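You operate a simulated robot arm through the tools that you are given. There is no shell and no other tool. Be economical: measure what you need, move in short steps, check, and stop when the job is done.

You are at the controls of a simulated robot arm. One attempt, no reset.

TASK
Plug in the jog motor and make it turn the way its label says.
Fine: plug in with the isolator off; jog it and read the display; change the phase switch only at standstill and prove it; isolator off at the end.

Only the result counts: the job must be done as asked and must still hold three seconds after the hand-in. Knocking over, shifting, dropping, spilling or breaking anything else fails it.

THE ROBOT
A 7-joint arm with a two-finger parallel gripper, fixed in place. Base frame: the origin is at the foot of the arm, x ahead of it, y to its left, z up; the work surface is at about z = 852. Lengths are in mm, angles in degrees, forces in N, time in s.
With the tool pointing down near the work surface it reaches from about 240 to 680 mm from the base axis. Its first joint turns from -66.0 to 66.0 degrees. Payload 2.4 kg.
Tool frame: the origin (TCP) lies between the finger pads and is the grasp point; the fingertips stand 30 mm ahead of it; z points along the fingers, y is the line along which they close. Largest opening 94 mm; finger width 28, thickness 10; the body of the gripper, 50 by 96 mm, starts 55 mm behind the TCP.
Orientation is that of the tool frame in the base frame, as a unit quaternion [x, y, z, w]. With the fingers straight down and closing along the base's y, the tool's x points along the base's -x, its y along +y and its z along -z.

THE INTERFACE
- The arm moves only by the tool play_rows. Its arguments are lists of equal length, an entry for each row: "translation": the shift along the tool's x, y, z in units of 20 mm (1.0 is 20 mm), a list of three; "rotation": the turn, a rotation vector about the tool's x, y, z in units of 8 degrees (1.0 is 8 degrees), a list of three; "fingers": the finger opening in mm, from 0 to 94. In form: {"translation": [[dx, dy, dz], ...], "rotation": [[rx, ry, rz], ...], "fingers": [fingers, ...]}. A call has 1 to 12 rows; each row shifts and turns the commanded pose from where the row before left it, along the tool's axes as they then stand. A call with a number of a shift or a turn outside -1 to 1 is refused whole. Rows are played at 5 a second. More than 50 mm and 8.6 degrees between two rows, or a gripper value outside its range, and nothing of the call is played. A pose out of reach is approached as far as the arm can. The call stops where the force on the tool passes 40 N (or 10 N more than at its start, if that is more) or the arm is blocked; 0.2 s more then pass. Each finger travels about 153 mm/s and halts on what it meets, pressing with about 34 N; the grip force reading is that of the motor and also rises with nothing between the fingers. The clock runs only during rows and for 0.2 s after the last one: add rows that do not move to give the fingers time. The reply holds the time, the measured pose of the TCP, the force on the tool along the base axes, the opening and the grip force, in the units named above and with some noise, with the torque about the TCP (base axes, N m) and any sound that the robot's microphone picked up.
- Cameras (640 x 400 px; columns grow to the right, rows downward): "scene" is fixed at [42.2, 475.3, 1452.2]; the picture's right is [-0.72, -0.70, 0.00], its down [-0.34, 0.35, -0.87] and it looks along [0.61, -0.63, -0.49] (base axes); focal length 342 px, centre (320, 200). "wrist" rides on the gripper at [76, 14, -103] in the tool frame; the picture's right is [-0.18, 0.98, 0.00], its down [-0.75, -0.14, -0.64] and it looks along [-0.63, -0.12, 0.77] (tool axes); focal length 243 px, centre (320, 200). There is no depth. A picture from a camera that has moved, and an enlarged one, comes with that camera's place and axes in the base frame and with its lens.
- grab_frame(camera): a new picture of that camera. It takes no simulated time.
- enlarge(camera, box): a new picture of the part [left, top, right, bottom] of that camera's present view, enlarged. It takes no simulated time.
- sign_off(): hands the job in; it is judged then, once.

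Work in short steps. Places have to be worked out from the pictures, the camera data and where the tool is seen: move nearer, look again, correct. Check each grasp and each placing, and mend what went wrong. You have 120 turns and 84 pictures in all, those below and enlarged ones among them. Open the gripper and draw the arm clear of the work before you hand the job in, unless the task says otherwise; then end with one line.

The tools are called after "Emit:" by a JSON object that holds its "api" and its "payload". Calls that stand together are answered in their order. play_rows: Moves the arm, as the interface text tells. Its arguments: {"type":"object","properties":{"translation":{"type":"array","items":{"type":"array","items":{"type":"number"}}},"rotation":{"type":"array","items":{"type":"array","items":{"type":"number"}}},"fingers":{"type":"array","items":{"type":"number"}}},"required":["translation","rotation","fingers"]} The other tools are called the same way: grab_frame (camera) takes a picture; enlarge (camera, box) takes an enlarged picture of a part of a camera's view; sign_off () hands the job in.

At the start:

```text
time_s: 0.0
position: [339.5, 42.5, 1259.1]
ee_rot: [0.0, 1.0, 0.0, 0.0]
ft_force: [-0.2, 0.2, -0.2]
moment: [-0.02, 0.01, -0.01]
opening: 93.9
finger_force: 0.1
```

scene: 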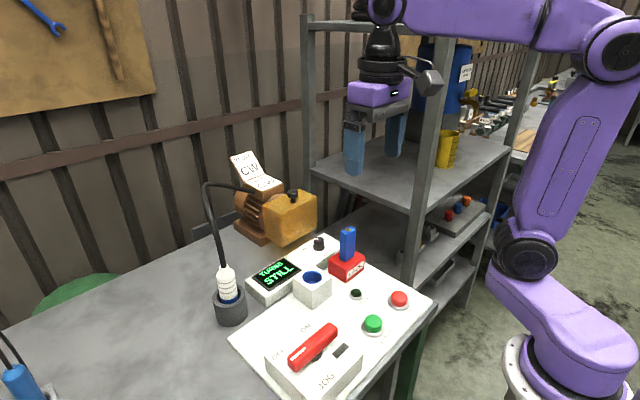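
wrist: 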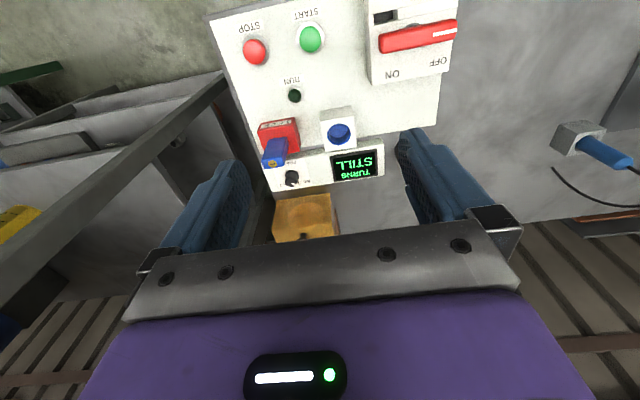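

The scene shows a bench panel with isolator, start/stop buttons, blue socket, a phase switch, a display and a plug standing in a holder. I enlarge both views to read the details.

Emit:
{"api": "enlarge", "payload": {"camera": "scene", "box": [180, 140, 340, 240]}}

Emit:
{"api": "enlarge", "payload": {"camera": "scene", "box": [200, 220, 440, 400]}}

Emit:
{"api": "enlarge", "payload": {"camera": "wrist", "box": [200, 0, 480, 200]}}

```text
4.00 times, centred on (260, 190) of scene
camera zoom: at [42.2, 475.3, 1452.2], right [-0.72, -0.7, 0.0], down [-0.34, 0.35, -0.87], along [0.61, -0.63, -0.49], focal length 1366 px, centre (560, 240)
```

zoom: 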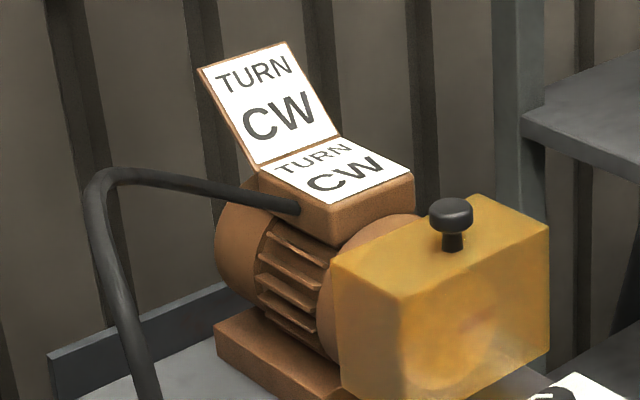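

```text
2.22 times, centred on (320, 310) of scene
camera zoom: at [42.2, 475.3, 1452.2], right [-0.72, -0.7, 0.0], down [-0.34, 0.35, -0.87], along [0.61, -0.63, -0.49], focal length 759 px, centre (320, -44)
```

zoom: 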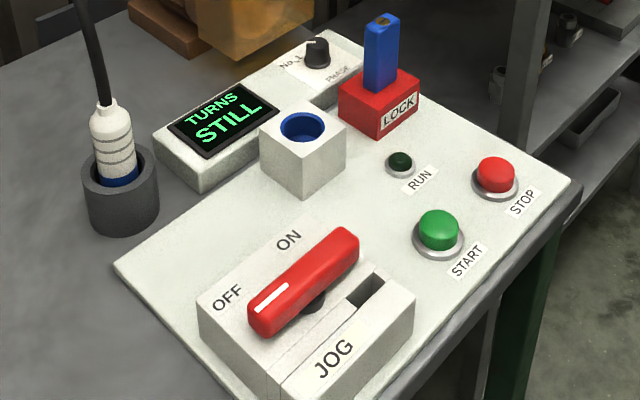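

```text
2.00 times, centred on (340, 100) of wrist
camera zoom: at [263.1, 56.6, 1360.3], right [0.18, 0.98, 0.0], down [0.75, -0.14, 0.64], along [0.63, -0.12, -0.77], focal length 485 px, centre (280, 400)
```

zoom: 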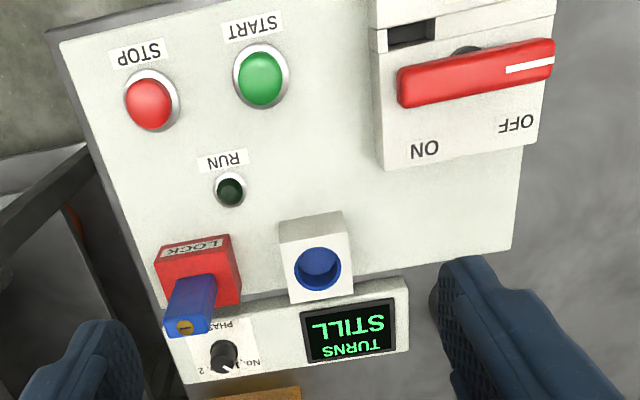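

I take a closer look at the items at the sides and the isolator in the wrist view.

Emit:
{"api": "enlarge", "payload": {"camera": "wrist", "box": [360, 0, 480, 90]}}

Emit:
{"api": "enlarge", "payload": {"camera": "wrist", "box": [500, 80, 640, 220]}}

Emit:
{"api": "enlarge", "payload": {"camera": "scene", "box": [290, 220, 380, 290]}}

```text
4.44 times, centred on (420, 45) of wrist
camera zoom: at [263.1, 56.6, 1360.3], right [0.18, 0.98, 0.0], down [0.75, -0.14, 0.64], along [0.63, -0.12, -0.77], focal length 1078 px, centre (-124, 889)
```

zoom: 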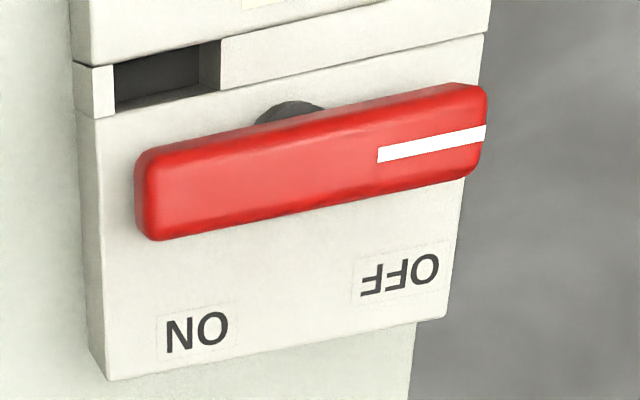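

```text
2.86 times, centred on (570, 150) of wrist
camera zoom: at [263.1, 56.6, 1360.3], right [0.18, 0.98, 0.0], down [0.75, -0.14, 0.64], along [0.63, -0.12, -0.77], focal length 693 px, centre (-394, 343)
```

zoom: 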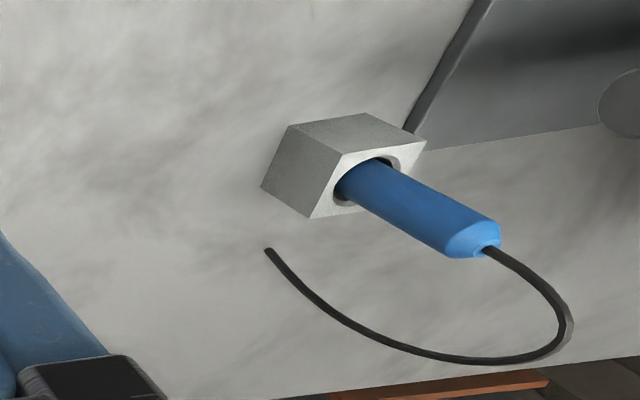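

```text
5.71 times, centred on (335, 255) of scene
camera zoom: at [42.2, 475.3, 1452.2], right [-0.72, -0.7, 0.0], down [-0.34, 0.35, -0.87], along [0.61, -0.63, -0.49], focal length 1952 px, centre (234, -114)
```

zoom: 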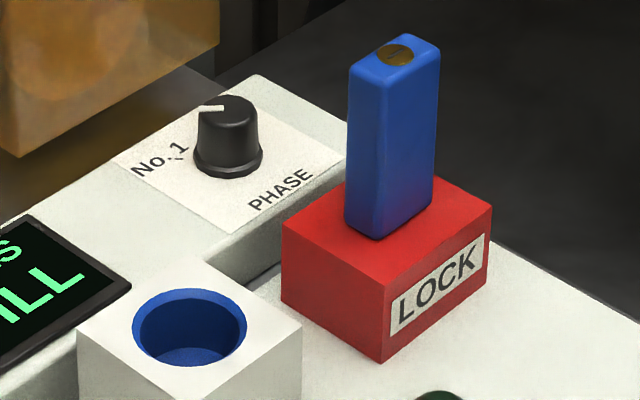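

The isolator pointer is at OFF, the phase at No. 1, the label says CW, and the blue padlock in LOCK is parked. Now I look at the plug and its cable.

Emit:
{"api": "enlarge", "payload": {"camera": "scene", "box": [180, 170, 300, 340]}}

Emit:
{"api": "play_rows", "payload": {"translation": [[0, 1, 0], [0, 1, 0], [0, 1, 0], [0, 1, 0], [0, 1, 0], [0, 1, 0], [0, 1, 0]], "rotation": [[0, 0, 0], [0, 0, 0], [0, 0, 0], [0, 0, 0], [0, 0, 0], [0, 0, 0], [0, 0, 0]], "fingers": [94, 94, 94, 94, 94, 94, 94]}}

Emit:
{"api": "grab_frame", "payload": {"camera": "wrist"}}

```text
2.35 times, centred on (240, 255) of scene
camera zoom: at [42.2, 475.3, 1452.2], right [-0.72, -0.7, 0.0], down [-0.34, 0.35, -0.87], along [0.61, -0.63, -0.49], focal length 804 px, centre (508, 71)
```

zoom: 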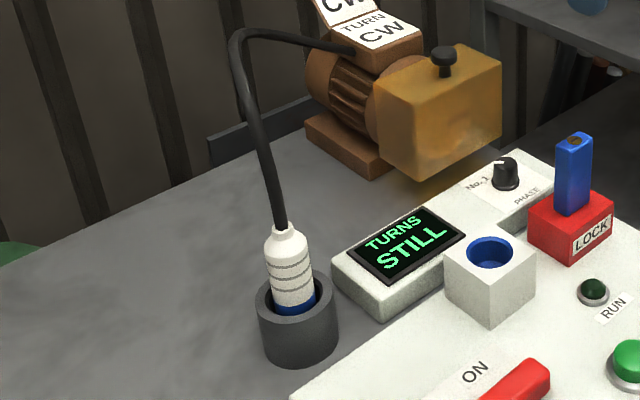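

```text
time_s: 1.6
position: [340.3, 183.7, 1259.1]
ee_rot: [0.0, 1.0, 0.0, 0.0]
ft_force: [-0.6, -0.5, 0.4]
moment: [0.04, 0.03, 0.0]
opening: 93.9
finger_force: 0.0
```

```text
74 pictures are left
camera wrist: at [264.3, 197.7, 1361.3], right [0.19, 0.98, 0.0], down [0.75, -0.14, 0.64], along [0.63, -0.12, -0.77], focal length 243 px, centre (320, 200)
```

wrist: 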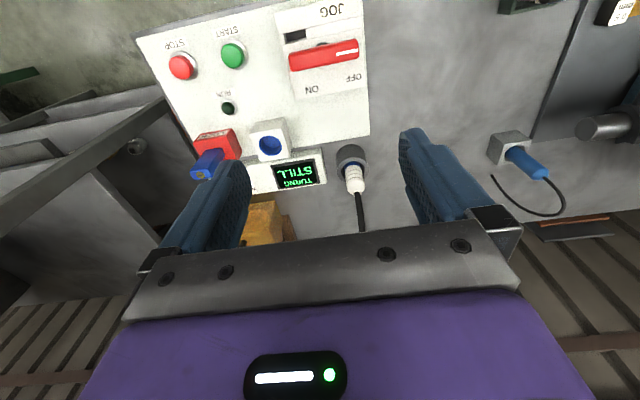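

Plug cup is near (555, 215) with cable rising from its top, so I'll grip with the tool tilted 45° to keep the palm clear of the cable. First I lower and move forward.

Emit:
{"api": "play_rows", "payload": {"translation": [[-0.5, 0.15, 1], [-0.5, 0.15, 1], [-0.5, 0.15, 1], [-0.5, 0.15, 1], [-0.5, 0.15, 1], [-0.5, 0.15, 1], [-0.5, 0.15, 1], [-0.5, 0.15, 1], [-0.5, 0.15, 1], [-0.5, 0.15, 1]], "rotation": [[0, 0, 0], [0, 0, 0], [0, 0, 0], [0, 0, 0], [0, 0, 0], [0, 0, 0], [0, 0, 0], [0, 0, 0], [0, 0, 0], [0, 0, 0]], "fingers": [94, 94, 94, 94, 94, 94, 94, 94, 94, 94]}}

Emit:
{"api": "grab_frame", "payload": {"camera": "wrist"}}

Emit:
{"api": "play_rows", "payload": {"translation": [[0, 0, 0], [0, 0, 0], [0, 0, 0], [0, 0, 0], [0, 0, 0], [0, 0, 0]], "rotation": [[0, -0.9375, 0], [0, -0.9375, 0], [0, -0.9375, 0], [0, -0.9375, 0], [0, -0.9375, 0], [0, -0.9375, 0]], "fingers": [94, 94, 94, 94, 94, 94]}}

Emit:
{"api": "grab_frame", "payload": {"camera": "wrist"}}

```text
time_s: 3.8
position: [440.3, 212.7, 1059.7]
ee_rot: [-0.001, 1.0, 0.0, 0.0]
ft_force: [-0.3, 0.0, -0.1]
moment: [0.02, 0.0, -0.03]
opening: 94.1
finger_force: 0.1
```

```text
73 pictures are left
camera wrist: at [363.9, 226.8, 1160.4], right [0.18, 0.98, 0.0], down [0.75, -0.14, 0.64], along [0.63, -0.12, -0.77], focal length 243 px, centre (320, 200)
```

wrist: 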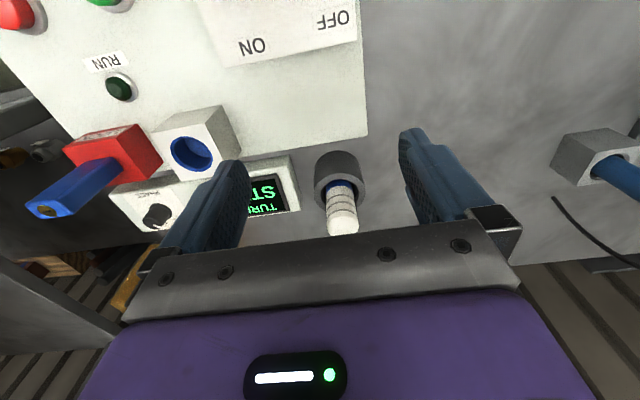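

```text
time_s: 5.2
position: [437.6, 213.9, 1058.4]
ee_rot: [-0.001, 0.924, 0.0, 0.382]
ft_force: [0.0, 0.0, 0.1]
moment: [-0.02, 0.02, 0.0]
opening: 94.0
finger_force: 0.0
```

```text
72 pictures are left
camera wrist: at [311.3, 226.7, 1076.1], right [0.13, 0.98, 0.13], down [0.08, -0.14, 0.99], along [0.99, -0.12, -0.1], focal length 243 px, centre (320, 200)
```

wrist: 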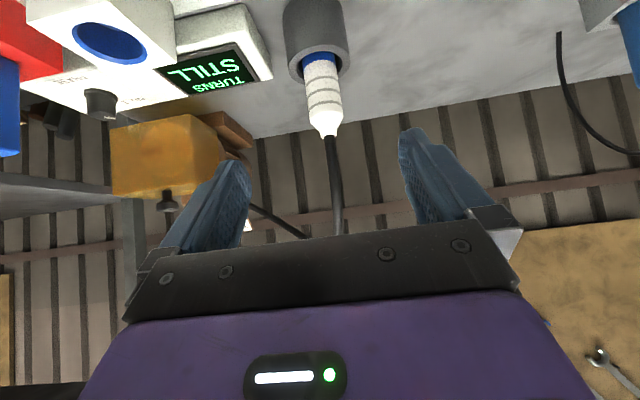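

Triangulated: plug top ≈ (552, 215, 981), cup rim z ≈ 890, white body ≈ 905–970. I advance along the tool axis, stopping 45 mm short to check.

Emit:
{"api": "play_rows", "payload": {"translation": [[0.03, 0, 1], [0.03, 0, 1], [0.03, 0, 1], [0.03, 0, 1], [0.03, 0, 1], [0.03, 0, 1]], "rotation": [[0, 0, 0], [0, 0, 0], [0, 0, 0], [0, 0, 0], [0, 0, 0], [0, 0, 0]], "fingers": [94, 94, 94, 94, 94, 94]}}

Emit:
{"api": "grab_frame", "payload": {"camera": "wrist"}}

Emit:
{"api": "grab_frame", "payload": {"camera": "scene"}}

```text
time_s: 6.6
position: [519.5, 212.7, 969.0]
ee_rot: [0.0, 0.924, 0.0, 0.383]
ft_force: [-0.5, 0.5, -0.8]
moment: [-0.02, -0.01, 0.0]
opening: 94.1
finger_force: 0.0
```

```text
71 pictures are left
camera wrist: at [393.6, 227.5, 987.7], right [0.13, 0.98, 0.13], down [0.08, -0.14, 0.99], along [0.99, -0.12, -0.1], focal length 243 px, centre (320, 200)
```

wrist: 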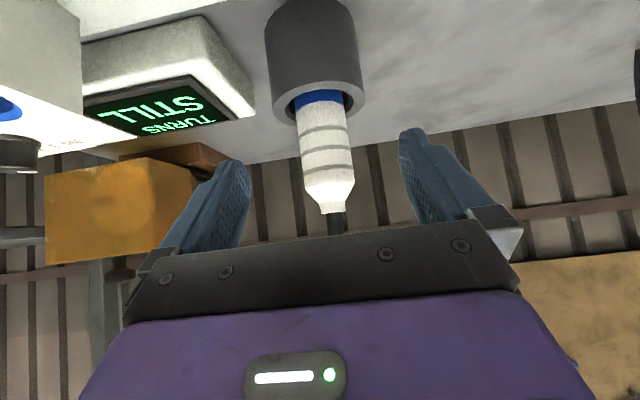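

```text
70 pictures are left
```

scene: 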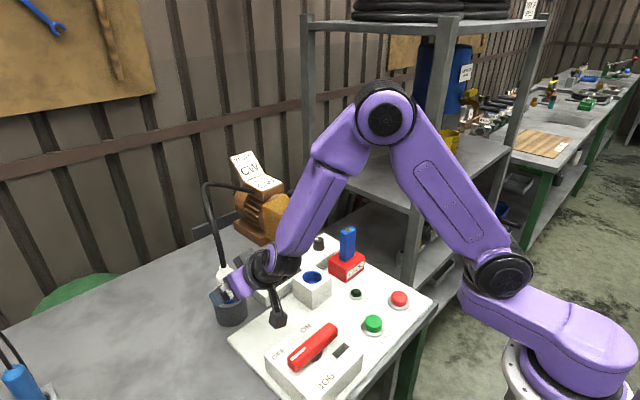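

Refined: rim z ≈ 903, white body ≈ 915–966, plug axis ≈ (552, 216). I go to (552, 216, 946), then look before closing.

Emit:
{"api": "play_rows", "payload": {"translation": [[-0.17, 0.08, 0.65], [-0.17, 0.08, 0.65], [0, 0, 0.65]], "rotation": [[0, 0, 0], [0, 0, 0], [0, 0, 0]], "fingers": [94, 94, 94]}}

Emit:
{"api": "grab_frame", "payload": {"camera": "wrist"}}

Emit:
{"api": "enlarge", "payload": {"camera": "scene", "box": [190, 220, 310, 340]}}

```text
time_s: 7.4
position: [555.9, 217.3, 948.7]
ee_rot: [0.0, 0.924, 0.0, 0.383]
ft_force: [-0.5, 0.0, 0.1]
moment: [0.0, 0.02, -0.03]
opening: 94.1
finger_force: 0.0
```

```text
69 pictures are left
camera wrist: at [428.8, 231.5, 965.4], right [0.13, 0.98, 0.13], down [0.08, -0.14, 0.99], along [0.99, -0.12, -0.1], focal length 243 px, centre (320, 200)
```

wrist: 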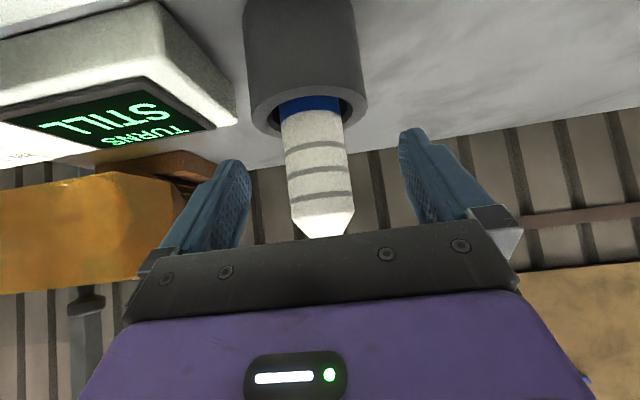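

```text
3.33 times, centred on (250, 280) of scene
camera zoom: at [42.2, 475.3, 1452.2], right [-0.72, -0.7, 0.0], down [-0.34, 0.35, -0.87], along [0.61, -0.63, -0.49], focal length 1139 px, centre (553, -67)
```

zoom: 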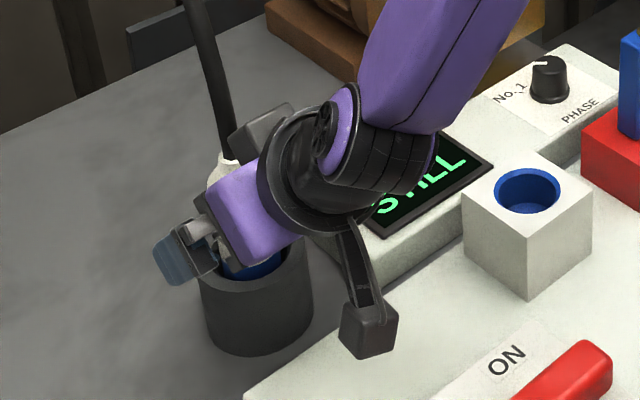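

The plug lies on the tool's centre line between the fingers. I close.

Emit:
{"api": "play_rows", "payload": {"translation": [[0, 0, 0], [0, 0, 0], [0, 0, 0], [0, 0, 0]], "rotation": [[0, 0, 0], [0, 0, 0], [0, 0, 0], [0, 0, 0]], "fingers": [50, 30, 20, 20]}}

Emit:
{"api": "grab_frame", "payload": {"camera": "wrist"}}

```text
time_s: 8.4
position: [555.4, 218.8, 949.2]
ee_rot: [0.0, 0.924, 0.0, 0.383]
ft_force: [-0.5, -0.8, 0.3]
moment: [0.09, -0.03, 0.08]
opening: 36.4
finger_force: 34.4
```

```text
67 pictures are left
camera wrist: at [428.6, 231.7, 965.5], right [0.13, 0.98, 0.13], down [0.08, -0.14, 0.99], along [0.99, -0.12, -0.1], focal length 243 px, centre (320, 200)
```

wrist: 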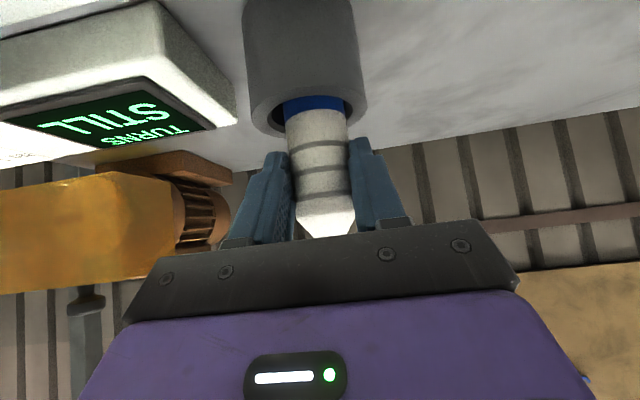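

Held, 36 mm. I lift straight up 40 mm.

Emit:
{"api": "play_rows", "payload": {"translation": [[-0.35, 0, -0.35], [-0.35, 0, -0.35], [-0.35, 0, -0.35], [-0.35, 0, -0.35]], "rotation": [[0, 0, 0], [0, 0, 0], [0, 0, 0], [0, 0, 0]], "fingers": [20, 20, 20, 20]}}

Emit:
{"api": "enlarge", "payload": {"camera": "scene", "box": [180, 170, 340, 340]}}

Emit:
{"api": "grab_frame", "payload": {"camera": "wrist"}}

```text
time_s: 9.4
position: [555.2, 215.7, 990.4]
ee_rot: [0.0, 0.924, 0.0, 0.383]
ft_force: [0.5, 0.9, -2.6]
moment: [-0.02, 0.08, 0.03]
opening: 36.9
finger_force: 34.2
```

```text
2.35 times, centred on (260, 255) of scene
camera zoom: at [42.3, 475.3, 1452.2], right [-0.72, -0.7, 0.0], down [-0.34, 0.35, -0.87], along [0.61, -0.63, -0.49], focal length 804 px, centre (461, 71)
```

zoom: 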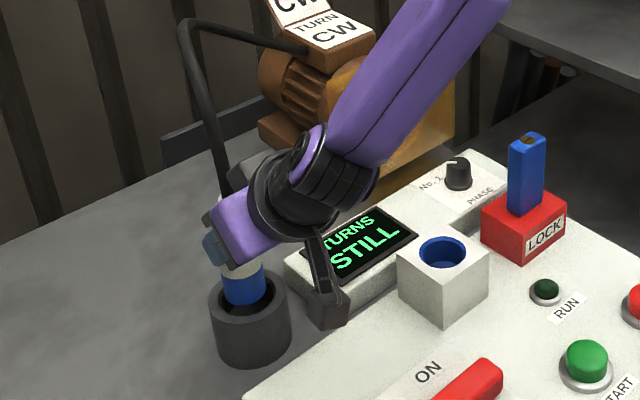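

```text
65 pictures are left
camera wrist: at [428.2, 229.8, 1006.8], right [0.13, 0.98, 0.13], down [0.08, -0.14, 0.99], along [0.99, -0.12, -0.1], focal length 243 px, centre (320, 200)
```

wrist: 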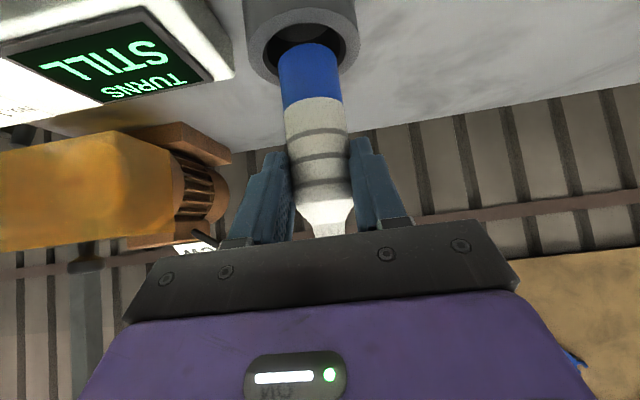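

Plug rises cleanly. Another 50 mm up to clear the cup, the display box and the socket block.

Emit:
{"api": "play_rows", "payload": {"translation": [[-0.35, 0, -0.35], [-0.35, 0, -0.35], [-0.35, 0, -0.35], [-0.35, 0, -0.35], [-0.35, 0, -0.35]], "rotation": [[0, 0, 0], [0, 0, 0], [0, 0, 0], [0, 0, 0], [0, 0, 0]], "fingers": [20, 20, 20, 20, 20]}}

Emit:
{"api": "grab_frame", "payload": {"camera": "wrist"}}

```text
time_s: 10.6
position: [553.4, 216.5, 1037.7]
ee_rot: [0.0, 0.924, -0.001, 0.383]
ft_force: [-0.6, 0.1, -3.1]
moment: [0.0, 0.05, 0.01]
opening: 37.1
finger_force: 34.0
```

```text
64 pictures are left
camera wrist: at [427.4, 230.2, 1055.3], right [0.13, 0.98, 0.13], down [0.08, -0.14, 0.99], along [0.99, -0.12, -0.1], focal length 243 px, centre (320, 200)
```

wrist: 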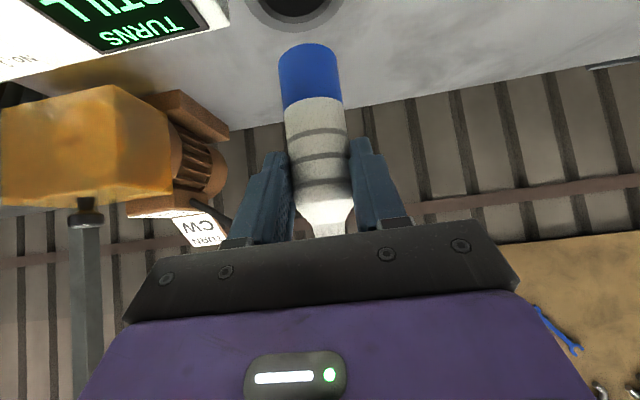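

Plug bottom is ~66 mm below the TCP, blue pin part 30 mm long. Socket triangulates to ≈ (473, 54, 908). I move sideways to above it at this height.

Emit:
{"api": "play_rows", "payload": {"translation": [[0.316, -0.903, -0.316], [0.316, -0.903, -0.316], [0.316, -0.903, -0.316], [0.316, -0.903, -0.316], [0.316, -0.903, -0.316], [0.316, -0.903, -0.316], [0.316, -0.903, -0.316], [0.316, -0.903, -0.316], [0.316, -0.903, -0.316]], "rotation": [[0, 0, 0], [0, 0, 0], [0, 0, 0], [0, 0, 0], [0, 0, 0], [0, 0, 0], [0, 0, 0], [0, 0, 0], [0, 0, 0]], "fingers": [20, 20, 20, 20, 20, 20, 20, 20, 20]}}

Emit:
{"api": "grab_frame", "payload": {"camera": "wrist"}}

Emit:
{"api": "enlarge", "payload": {"camera": "scene", "box": [180, 160, 440, 340]}}

```text
time_s: 12.6
position: [473.7, 53.8, 1038.0]
ee_rot: [0.0, 0.924, 0.0, 0.383]
ft_force: [0.1, 0.0, -2.4]
moment: [0.0, 0.04, -0.01]
opening: 36.8
finger_force: 34.0
```

```text
63 pictures are left
camera wrist: at [348.1, 67.4, 1055.7], right [0.13, 0.98, 0.13], down [0.08, -0.14, 0.99], along [0.99, -0.12, -0.1], focal length 243 px, centre (320, 200)
```

wrist: 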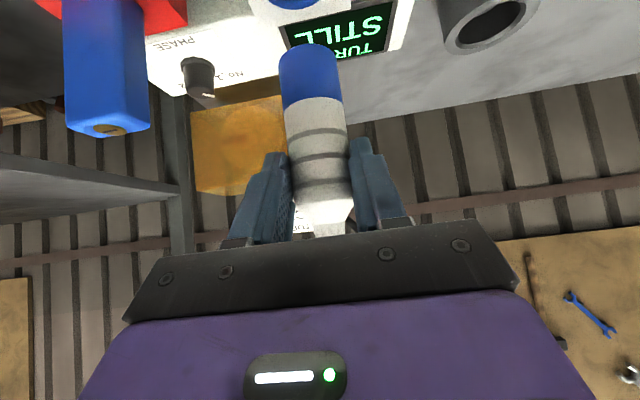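

```text
2.22 times, centred on (310, 250) of scene
camera zoom: at [42.3, 475.3, 1452.2], right [-0.72, -0.7, 0.0], down [-0.34, 0.35, -0.87], along [0.61, -0.63, -0.49], focal length 759 px, centre (342, 89)
```

zoom: 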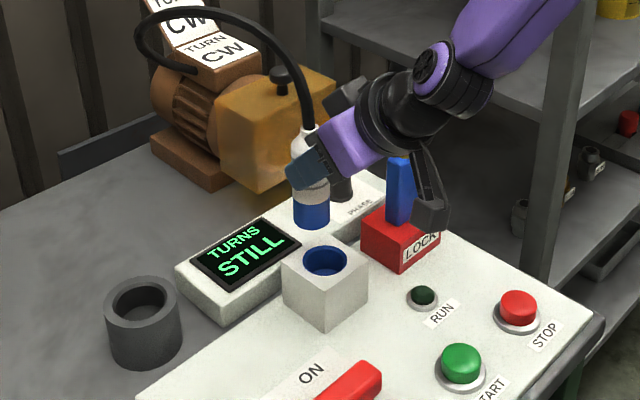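

Above the socket. I lower 40 mm so the plug tip is ~24 mm above the socket top and check alignment in both views.

Emit:
{"api": "play_rows", "payload": {"translation": [[0.35, 0, 0.35], [0.35, 0, 0.35], [0.35, 0, 0.35], [0.35, 0, 0.35]], "rotation": [[0, 0, 0], [0, 0, 0], [0, 0, 0], [0, 0, 0]], "fingers": [20, 20, 20, 20]}}

Emit:
{"api": "enlarge", "payload": {"camera": "wrist", "box": [220, 0, 420, 125]}}

Emit:
{"api": "enlarge", "payload": {"camera": "scene", "box": [270, 210, 370, 310]}}

```text
time_s: 13.6
position: [476.1, 52.9, 997.1]
ee_rot: [0.0, 0.924, 0.0, 0.382]
ft_force: [0.3, 0.4, -2.1]
moment: [0.03, 0.04, 0.01]
opening: 37.0
finger_force: 34.5
```

```text
3.20 times, centred on (320, 62) of wrist
camera zoom: at [348.7, 67.9, 1015.6], right [0.13, 0.98, 0.13], down [0.08, -0.14, 0.99], along [0.99, -0.12, -0.1], focal length 776 px, centre (320, 640)
```

zoom: 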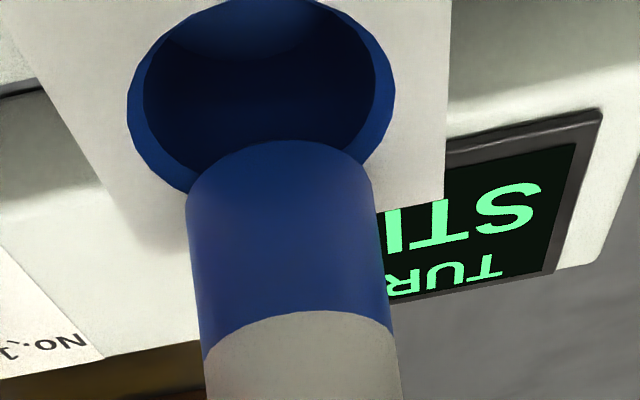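

```text
4.00 times, centred on (320, 260) of scene
camera zoom: at [42.3, 475.3, 1452.2], right [-0.72, -0.7, 0.0], down [-0.34, 0.35, -0.87], along [0.61, -0.63, -0.49], focal length 1366 px, centre (320, -40)
```

zoom: 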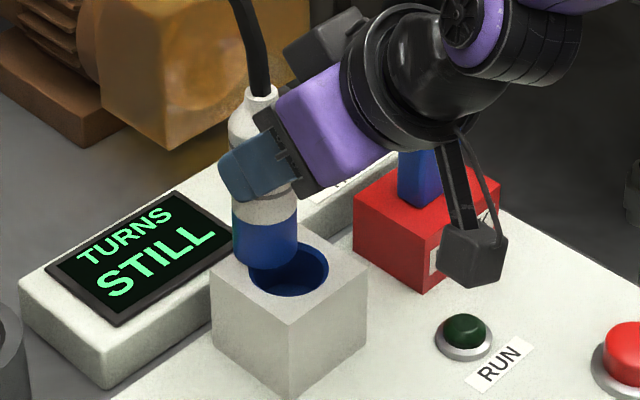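

Combining both views, the plug bottom triangulates to about (494, 54, 912) — the plug sits ~18 mm forward of where I assumed, so I rise 10 mm and shift x by −20 before rechecking.

Emit:
{"api": "play_rows", "payload": {"translation": [[-0.354, 0, -0.354], [0.354, 0, -0.354], [0.354, 0, -0.354], [0, 0, 0]], "rotation": [[0, 0, 0], [0, 0, 0], [0, 0, 0], [0, 0, 0]], "fingers": [20, 20, 20, 20]}}

Emit:
{"api": "enlarge", "payload": {"camera": "wrist", "box": [220, 0, 420, 125]}}

Emit:
{"api": "enlarge", "payload": {"camera": "scene", "box": [270, 210, 370, 310]}}

```text
time_s: 14.6
position: [454.5, 53.7, 1007.1]
ee_rot: [0.0, 0.924, 0.0, 0.383]
ft_force: [0.3, -0.7, -2.3]
moment: [0.0, 0.0, -0.05]
opening: 36.8
finger_force: 34.2
```

```text
3.20 times, centred on (320, 62) of wrist
camera zoom: at [327.9, 68.3, 1025.7], right [0.13, 0.98, 0.13], down [0.08, -0.14, 0.99], along [0.99, -0.12, -0.1], focal length 776 px, centre (320, 640)
```

zoom: 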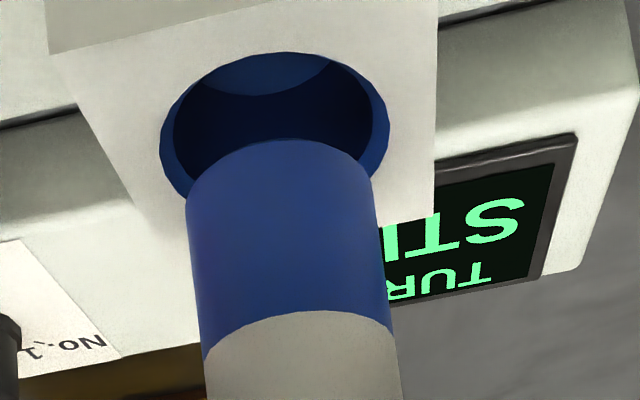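

```text
4.00 times, centred on (320, 260) of scene
camera zoom: at [42.3, 475.3, 1452.2], right [-0.72, -0.7, 0.0], down [-0.34, 0.35, -0.87], along [0.61, -0.63, -0.49], focal length 1366 px, centre (320, -40)
```

zoom: 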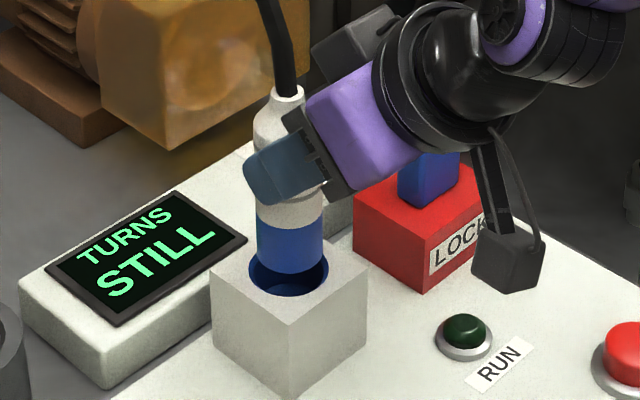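

Now the plug bottom (472, 54.5, 922) lines up with the hole (471–474, 55, 908) in both views. I lower 24 mm watching the force.

Emit:
{"api": "play_rows", "payload": {"translation": [[0.212, 0, 0.212], [0.212, 0, 0.212], [0.212, 0, 0.212], [0.212, 0, 0.212]], "rotation": [[0, 0, 0], [0, 0, 0], [0, 0, 0], [0, 0, 0]], "fingers": [20, 20, 20, 20]}}

Emit:
{"api": "enlarge", "payload": {"camera": "wrist", "box": [220, 0, 420, 125]}}

Emit:
{"api": "enlarge", "payload": {"camera": "scene", "box": [270, 210, 370, 310]}}

```text
time_s: 15.6
position: [456.2, 54.0, 983.4]
ee_rot: [0.0, 0.924, -0.001, 0.383]
ft_force: [0.6, 1.3, -2.7]
moment: [0.06, 0.03, 0.03]
opening: 36.9
finger_force: 33.6
```

```text
3.20 times, centred on (320, 62) of wrist
camera zoom: at [328.5, 67.3, 1001.1], right [0.13, 0.98, 0.13], down [0.08, -0.14, 0.99], along [0.99, -0.12, -0.1], focal length 776 px, centre (320, 640)
```

zoom: 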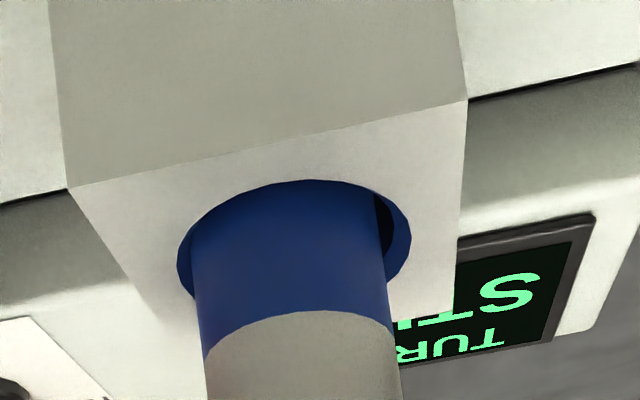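

```text
4.00 times, centred on (320, 260) of scene
camera zoom: at [42.3, 475.3, 1452.2], right [-0.72, -0.7, 0.0], down [-0.34, 0.35, -0.87], along [0.61, -0.63, -0.49], focal length 1366 px, centre (320, -40)
```

zoom: 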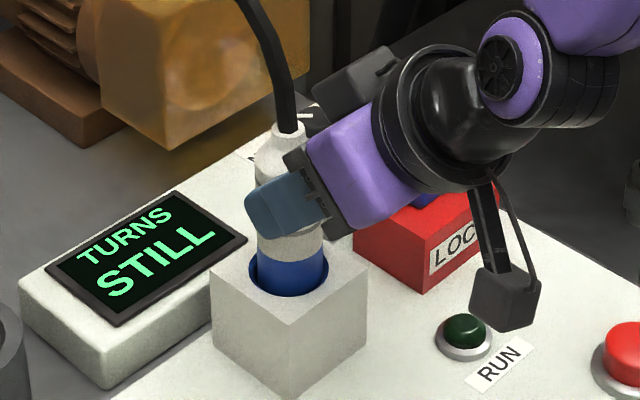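

The tip is inside the rim with no contact force, slightly to −x. I nudge +1.5 mm in x, and +1 in y, and continue down 12 mm.

Emit:
{"api": "play_rows", "payload": {"translation": [[-0.053, 0.05, 0.053], [0.212, 0, 0.212], [0.212, 0, 0.212], [0, 0, 0]], "rotation": [[0, 0, 0], [0, 0, 0], [0, 0, 0], [0, 0, 0]], "fingers": [20, 20, 20, 20]}}

Emit:
{"api": "enlarge", "payload": {"camera": "wrist", "box": [220, 0, 420, 125]}}

```text
time_s: 16.6
position: [456.6, 52.0, 971.9]
ee_rot: [0.001, 0.924, -0.001, 0.383]
ft_force: [0.3, 0.5, -1.1]
moment: [0.03, 0.05, 0.02]
opening: 36.7
finger_force: 33.7
```

```text
3.20 times, centred on (320, 62) of wrist
camera zoom: at [329.7, 67.3, 990.4], right [0.13, 0.98, 0.13], down [0.08, -0.14, 0.99], along [0.99, -0.12, -0.1], focal length 776 px, centre (320, 640)
```

zoom: 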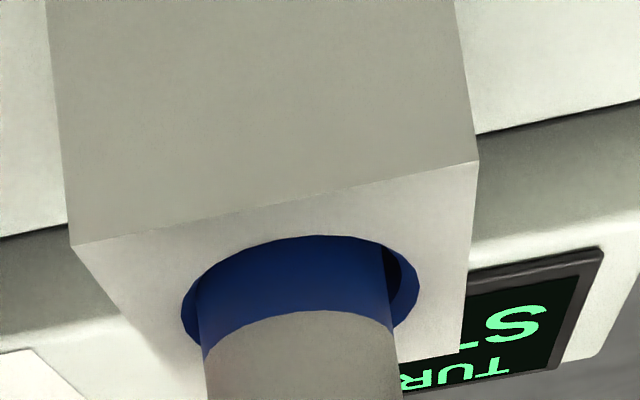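

Going in freely. I continue down until it seats (force rises), in small steps.

Emit:
{"api": "play_rows", "payload": {"translation": [[0.106, 0.05, 0.106], [0.106, 0, 0.106], [0.106, 0, 0.106], [0.106, 0, 0.106], [0.106, 0, 0.106], [0.106, 0, 0.106]], "rotation": [[0, 0, 0], [0, 0, 0], [0, 0, 0], [0, 0, 0], [0, 0, 0], [0, 0, 0]], "fingers": [20, 20, 20, 20, 20, 20]}}

Emit:
{"api": "grab_frame", "payload": {"camera": "wrist"}}

Emit:
{"api": "enlarge", "payload": {"camera": "scene", "box": [270, 210, 370, 310]}}

```text
time_s: 18.0
position: [457.6, 55.6, 956.4]
ee_rot: [0.001, 0.922, 0.0, 0.386]
ft_force: [0.9, -7.2, 28.3]
moment: [-0.25, -0.67, -0.12]
opening: 36.8
finger_force: 34.0
```

```text
54 pictures are left
camera wrist: at [330.8, 68.7, 972.5], right [0.13, 0.98, 0.13], down [0.07, -0.14, 0.99], along [0.99, -0.12, -0.09], focal length 243 px, centre (320, 200)
```

wrist: 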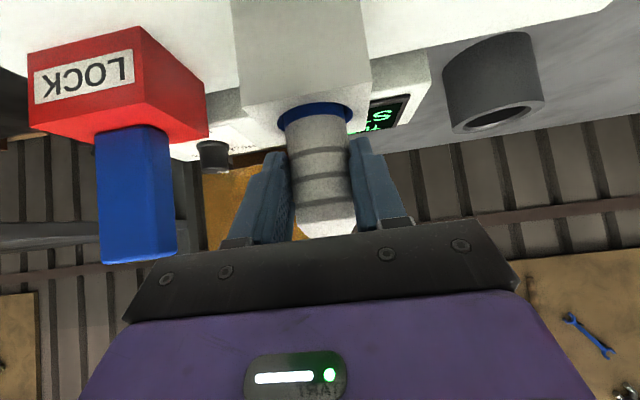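

```text
4.00 times, centred on (320, 260) of scene
camera zoom: at [41.8, 475.1, 1452.3], right [-0.72, -0.7, 0.0], down [-0.34, 0.35, -0.87], along [0.61, -0.63, -0.49], focal length 1366 px, centre (320, -40)
```

zoom: 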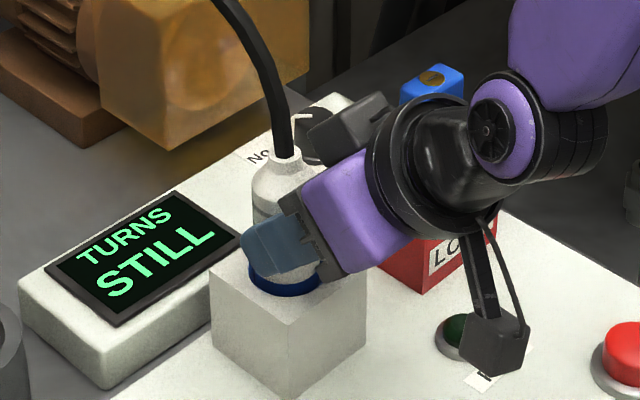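

Force has risen to 28 N with the blue part entirely inside. I centre y a little and press a few mm more to make sure it seats (40 N guard).

Emit:
{"api": "play_rows", "payload": {"translation": [[0, -0.05, 0], [0.053, 0, 0.053], [0.053, 0, 0.053], [0.053, 0, 0.053], [0.053, 0, 0.053]], "rotation": [[0, 0, 0], [0, 0, 0], [0, 0, 0], [0, 0, 0], [0, 0, 0]], "fingers": [20, 20, 20, 20, 20]}}

Emit:
{"api": "enlarge", "payload": {"camera": "wrist", "box": [220, 50, 420, 175]}}

```text
time_s: 19.2
position: [456.3, 54.5, 949.8]
ee_rot: [0.0, 0.923, 0.0, 0.386]
ft_force: [-0.5, 3.3, 28.0]
moment: [0.12, -0.53, 0.1]
opening: 37.2
finger_force: 34.0
```

```text
3.20 times, centred on (320, 112) of wrist
camera zoom: at [329.6, 68.2, 967.0], right [0.13, 0.98, 0.13], down [0.07, -0.14, 0.99], along [0.99, -0.12, -0.09], focal length 776 px, centre (320, 480)
```

zoom: 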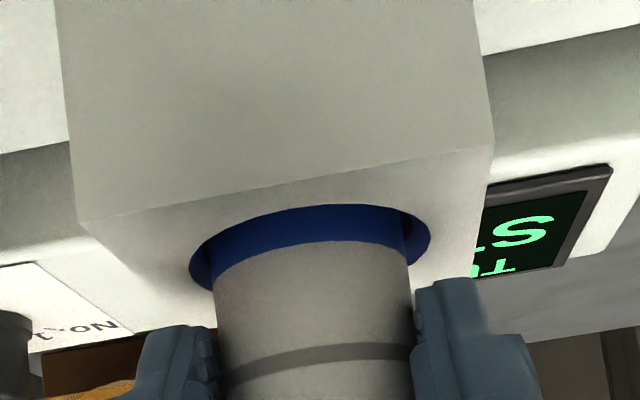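

The plug slipped a few mm up between the pads, with ~4 mm of blue still exposed: either on the floor or slightly jammed. I wiggle gently under the present load and watch whether the height changes.

Emit:
{"api": "play_rows", "payload": {"translation": [[0, 0.08, 0], [0, -0.16, 0], [0, 0.12, 0], [0.07, -0.04, -0.07], [-0.1, 0, 0.1], [0.03, 0, -0.03], [0.03, 0, 0.03]], "rotation": [[0, 0, 0], [0, 0, 0], [0, 0, 0], [0, 0, 0], [0, 0, 0], [0, 0, 0], [0, 0, 0]], "fingers": [20, 20, 20, 20, 20, 20, 20]}}

Emit:
{"api": "enlarge", "payload": {"camera": "wrist", "box": [220, 50, 420, 175]}}

```text
time_s: 20.8
position: [454.9, 54.2, 948.5]
ee_rot: [0.001, 0.923, 0.0, 0.384]
ft_force: [-6.2, -2.0, 28.6]
moment: [-0.06, -0.48, -0.04]
opening: 36.7
finger_force: 33.7
```

```text
3.20 times, centred on (320, 112) of wrist
camera zoom: at [329.2, 67.7, 965.8], right [0.13, 0.98, 0.13], down [0.08, -0.14, 0.99], along [0.99, -0.12, -0.09], focal length 776 px, centre (320, 480)
```

zoom: 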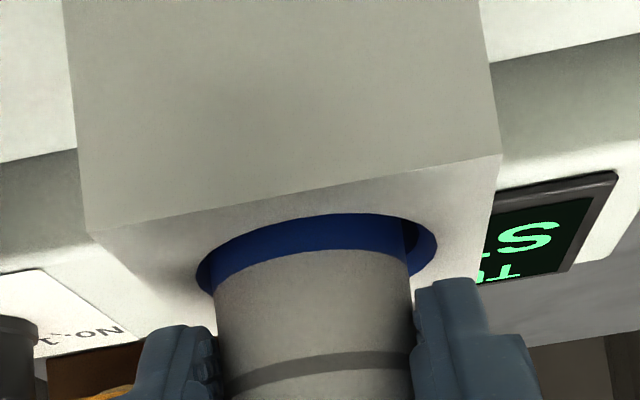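

No change, so it appears to rest on the socket floor. I ease the load, open, and back off along the tool axis to look.

Emit:
{"api": "play_rows", "payload": {"translation": [[-0.15, 0, -0.15], [0, 0, 0], [0, 0, 0], [0, 0, 0], [0, 0, -1], [0, 0, -1], [0, 0, -1], [0, 0, -1]], "rotation": [[0, 0, 0], [0, 0, 0], [0, 0, 0], [0, 0, 0], [0, 0, 0], [0, 0, 0], [0, 0, 0], [0, 0, 0]], "fingers": [20, 60, 94, 94, 94, 94, 94, 94]}}

Emit:
{"api": "grab_frame", "payload": {"camera": "wrist"}}

Emit:
{"api": "enlarge", "payload": {"camera": "scene", "box": [250, 200, 370, 310]}}

```text
time_s: 22.6
position: [397.4, 53.8, 1007.8]
ee_rot: [0.0, 0.924, 0.0, 0.383]
ft_force: [-0.4, 0.3, -0.8]
moment: [0.0, 0.0, 0.0]
opening: 94.0
finger_force: 0.0
```

```text
50 pictures are left
camera wrist: at [271.2, 67.7, 1025.7], right [0.13, 0.98, 0.13], down [0.08, -0.14, 0.99], along [0.99, -0.12, -0.1], focal length 243 px, centre (320, 200)
```

wrist: 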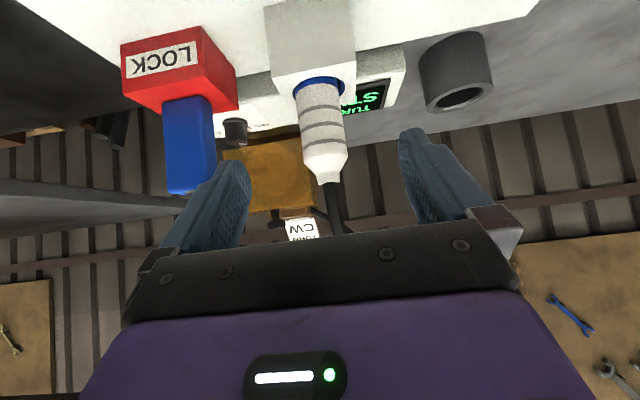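

```text
3.64 times, centred on (310, 255) of scene
camera zoom: at [42.2, 475.3, 1452.2], right [-0.72, -0.7, 0.0], down [-0.34, 0.35, -0.87], along [0.61, -0.63, -0.49], focal length 1242 px, centre (356, 0)
```

zoom: 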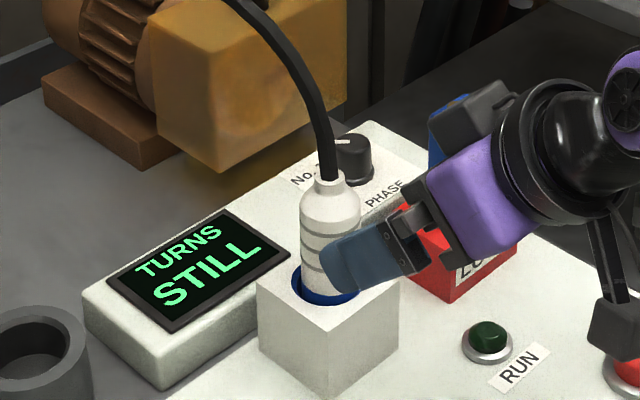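

Plug is in and upright. Now a close look at the isolator from the scene camera.

Emit:
{"api": "enlarge", "payload": {"camera": "scene", "box": [250, 300, 390, 400]}}

```text
4.00 times, centred on (320, 350) of scene
camera zoom: at [42.2, 475.3, 1452.2], right [-0.72, -0.7, 0.0], down [-0.34, 0.35, -0.87], along [0.61, -0.63, -0.49], focal length 1366 px, centre (320, -400)
```

zoom: 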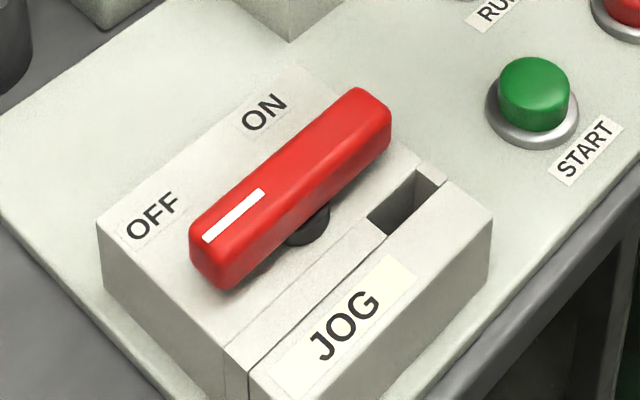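

The isolator handle is a rotary bar on a central boss, box yawed ~13°. I back off and go tool-down above it for a better look.

Emit:
{"api": "play_rows", "payload": {"translation": [[0, 0, -1], [0, 0, -1], [0, 0, -1], [0, 0, -1], [0, 0, 0], [0, 0, 0], [0, 0, 0], [0, 0, 0], [0, 0, 0], [0, 0, 0]], "rotation": [[0, 0, 0], [0, 0, 0], [0, 0, 0], [0, 0, 0], [0, 0.9375, 0], [0, 0.9375, 0], [0, 0.9375, 0], [0, 0.9375, 0], [0, 0.9375, 0], [0, 0.9375, 0]], "fingers": [94, 94, 94, 94, 94, 94, 94, 94, 94, 94]}}

Emit:
{"api": "play_rows", "payload": {"translation": [[0, 0.97, 0], [0, 0.97, 0], [0, 0.97, 0], [0, 0.97, 0], [0, 0.97, 0], [0, 0.97, 0], [0, 0.97, 0]], "rotation": [[0, 0, 0], [0, 0, 0], [0, 0, 0], [0, 0, 0], [0, 0, 0], [0, 0, 0], [0, 0, 0]], "fingers": [94, 94, 94, 94, 94, 94, 94]}}

Emit:
{"api": "grab_frame", "payload": {"camera": "wrist"}}

```text
time_s: 24.8
position: [343.0, 53.3, 1064.4]
ee_rot: [0.0, 1.0, 0.0, 0.0]
ft_force: [0.0, 0.2, 0.6]
moment: [0.01, -0.01, 0.03]
opening: 93.7
finger_force: 0.0
```

```text
time_s: 26.4
position: [342.8, 188.6, 1064.5]
ee_rot: [0.001, 1.0, 0.0, 0.0]
ft_force: [-0.9, 0.2, -0.1]
moment: [0.0, 0.02, 0.03]
opening: 93.8
finger_force: 0.1
```

```text
47 pictures are left
camera wrist: at [265.9, 203.0, 1166.0], right [0.18, 0.98, 0.0], down [0.75, -0.14, 0.64], along [0.63, -0.12, -0.77], focal length 243 px, centre (320, 200)
```

wrist: 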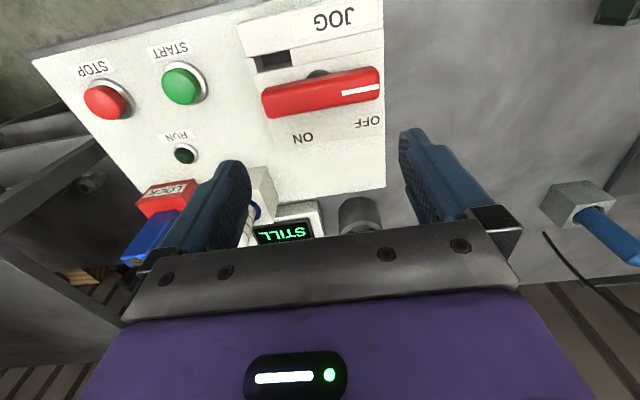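

Bar centre ≈ (336, 190), lying along y, length ≈ 115; its top lies somewhere at z 910–940. I turn the tool −90° about its axis so the fingers close across the bar.

Emit:
{"api": "play_rows", "payload": {"translation": [[0.03, 0, 0], [0.03, 0, 0], [0.03, 0, 0], [0.03, 0, 0], [0.03, 0, 0], [0.03, 0, 0], [0, 0, 0], [0, 0, 0], [0, 0, 0], [0, 0, 0], [0, 0, 0], [0, 0, 0]], "rotation": [[0, 0, -0.9375], [0, 0, -0.9375], [0, 0, -0.9375], [0, 0, -0.9375], [0, 0, -0.9375], [0, 0, -0.9375], [0, 0, -0.9375], [0, 0, -0.9375], [0, 0, -0.9375], [0, 0, -0.9375], [0, 0, -0.9375], [0, 0, -0.9375]], "fingers": [94, 94, 94, 94, 94, 94, 94, 94, 94, 94, 70, 70]}}

Emit:
{"api": "grab_frame", "payload": {"camera": "wrist"}}

```text
time_s: 29.0
position: [338.2, 190.4, 1063.7]
ee_rot: [0.709, -0.705, 0.001, 0.0]
ft_force: [-0.3, -0.6, 0.8]
moment: [0.02, 0.01, 0.02]
opening: 70.0
finger_force: 0.1
```

```text
46 pictures are left
camera wrist: at [324.4, 113.0, 1165.9], right [-0.98, 0.18, 0.0], down [0.14, 0.75, 0.64], along [0.12, 0.63, -0.77], focal length 243 px, centre (320, 200)
```

wrist: 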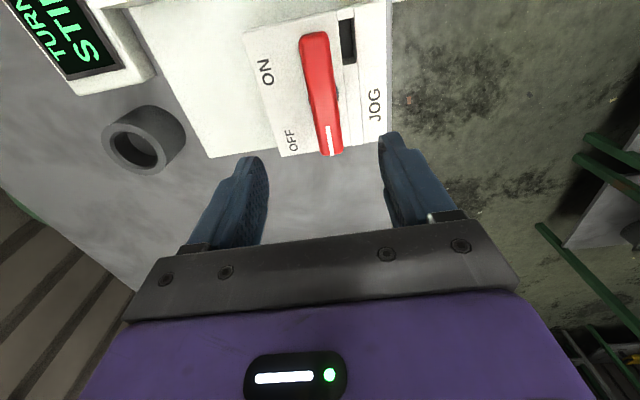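

Both camera placings agree: bar top ≈ z 916, pivot ≈ (336, 192). I descend toward TCP z ≈ 950, then check.

Emit:
{"api": "play_rows", "payload": {"translation": [[-0.08, 0.1, 1], [0, 0, 1], [0, 0, 1], [0, 0, 1], [0, 0, 1], [0, 0, 0.65]], "rotation": [[0, 0, 0], [0, 0, 0], [0, 0, 0], [0, 0, 0], [0, 0, 0], [0, 0, 0]], "fingers": [70, 70, 70, 70, 70, 70]}}

Emit:
{"api": "grab_frame", "payload": {"camera": "wrist"}}

Emit:
{"api": "enlarge", "payload": {"camera": "scene", "box": [250, 280, 390, 400]}}

```text
time_s: 30.4
position: [338.5, 189.2, 951.4]
ee_rot: [0.707, -0.707, 0.0, 0.001]
ft_force: [-0.1, 1.1, -0.7]
moment: [0.03, 0.03, 0.0]
opening: 69.9
finger_force: 0.0
```

```text
45 pictures are left
camera wrist: at [323.1, 112.4, 1053.0], right [-0.98, 0.18, 0.0], down [0.14, 0.75, 0.64], along [0.12, 0.63, -0.77], focal length 243 px, centre (320, 200)
```

wrist: 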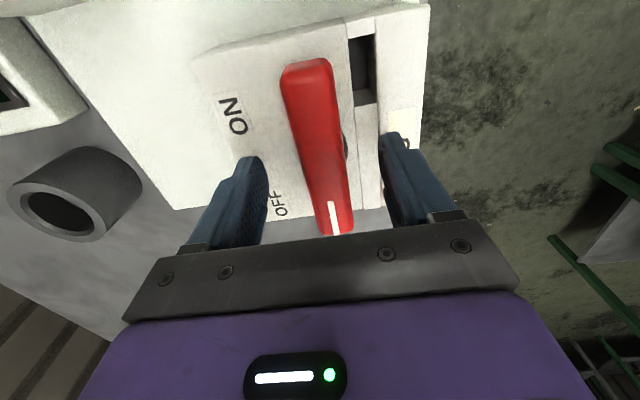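

```text
3.33 times, centred on (320, 340) of scene
camera zoom: at [42.2, 475.3, 1452.2], right [-0.72, -0.7, 0.0], down [-0.34, 0.35, -0.87], along [0.61, -0.63, -0.49], focal length 1139 px, centre (320, -267)
```

zoom: 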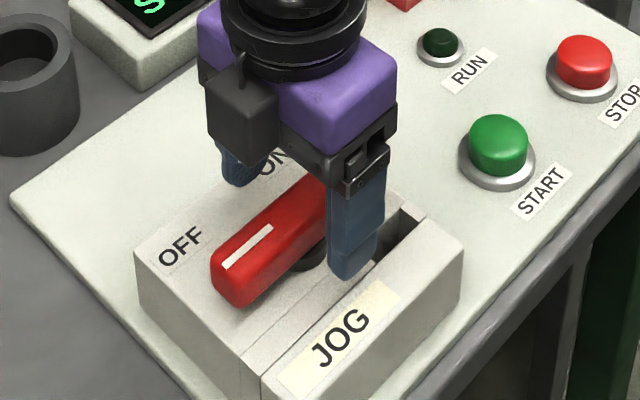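

I correct to (334.5, 193), descend 15 mm and close on the bar.

Emit:
{"api": "play_rows", "payload": {"translation": [[-0.2, 0.2, 0], [0, 0, 0.4], [0, 0, 0.35], [0, 0, 0], [0, 0, 0], [0, 0, 0]], "rotation": [[0, 0, 0], [0, 0, 0], [0, 0, 0], [0, 0, 0], [0, 0, 0], [0, 0, 0]], "fingers": [70, 70, 70, 40, 15, 15]}}

Emit:
{"api": "enlarge", "payload": {"camera": "scene", "box": [250, 280, 390, 400]}}

```text
time_s: 31.8
position: [335.1, 194.7, 936.3]
ee_rot: [-0.707, 0.707, 0.0, 0.001]
ft_force: [8.8, -0.8, -8.7]
moment: [0.22, -0.13, 0.0]
opening: 31.5
finger_force: 45.3
```

```text
3.33 times, centred on (320, 340) of scene
camera zoom: at [42.6, 475.3, 1452.2], right [-0.72, -0.7, 0.0], down [-0.34, 0.35, -0.87], along [0.61, -0.63, -0.49], focal length 1139 px, centre (320, -267)
```

zoom: 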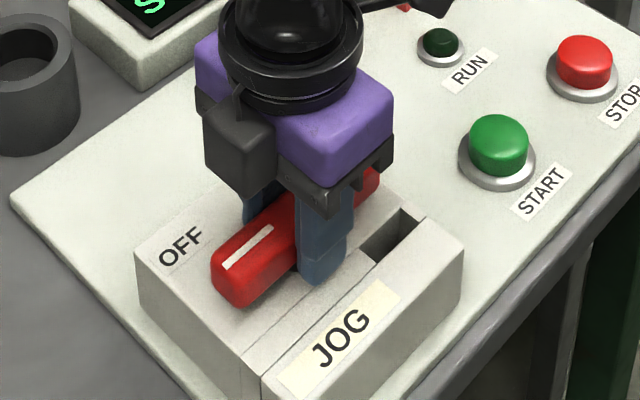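

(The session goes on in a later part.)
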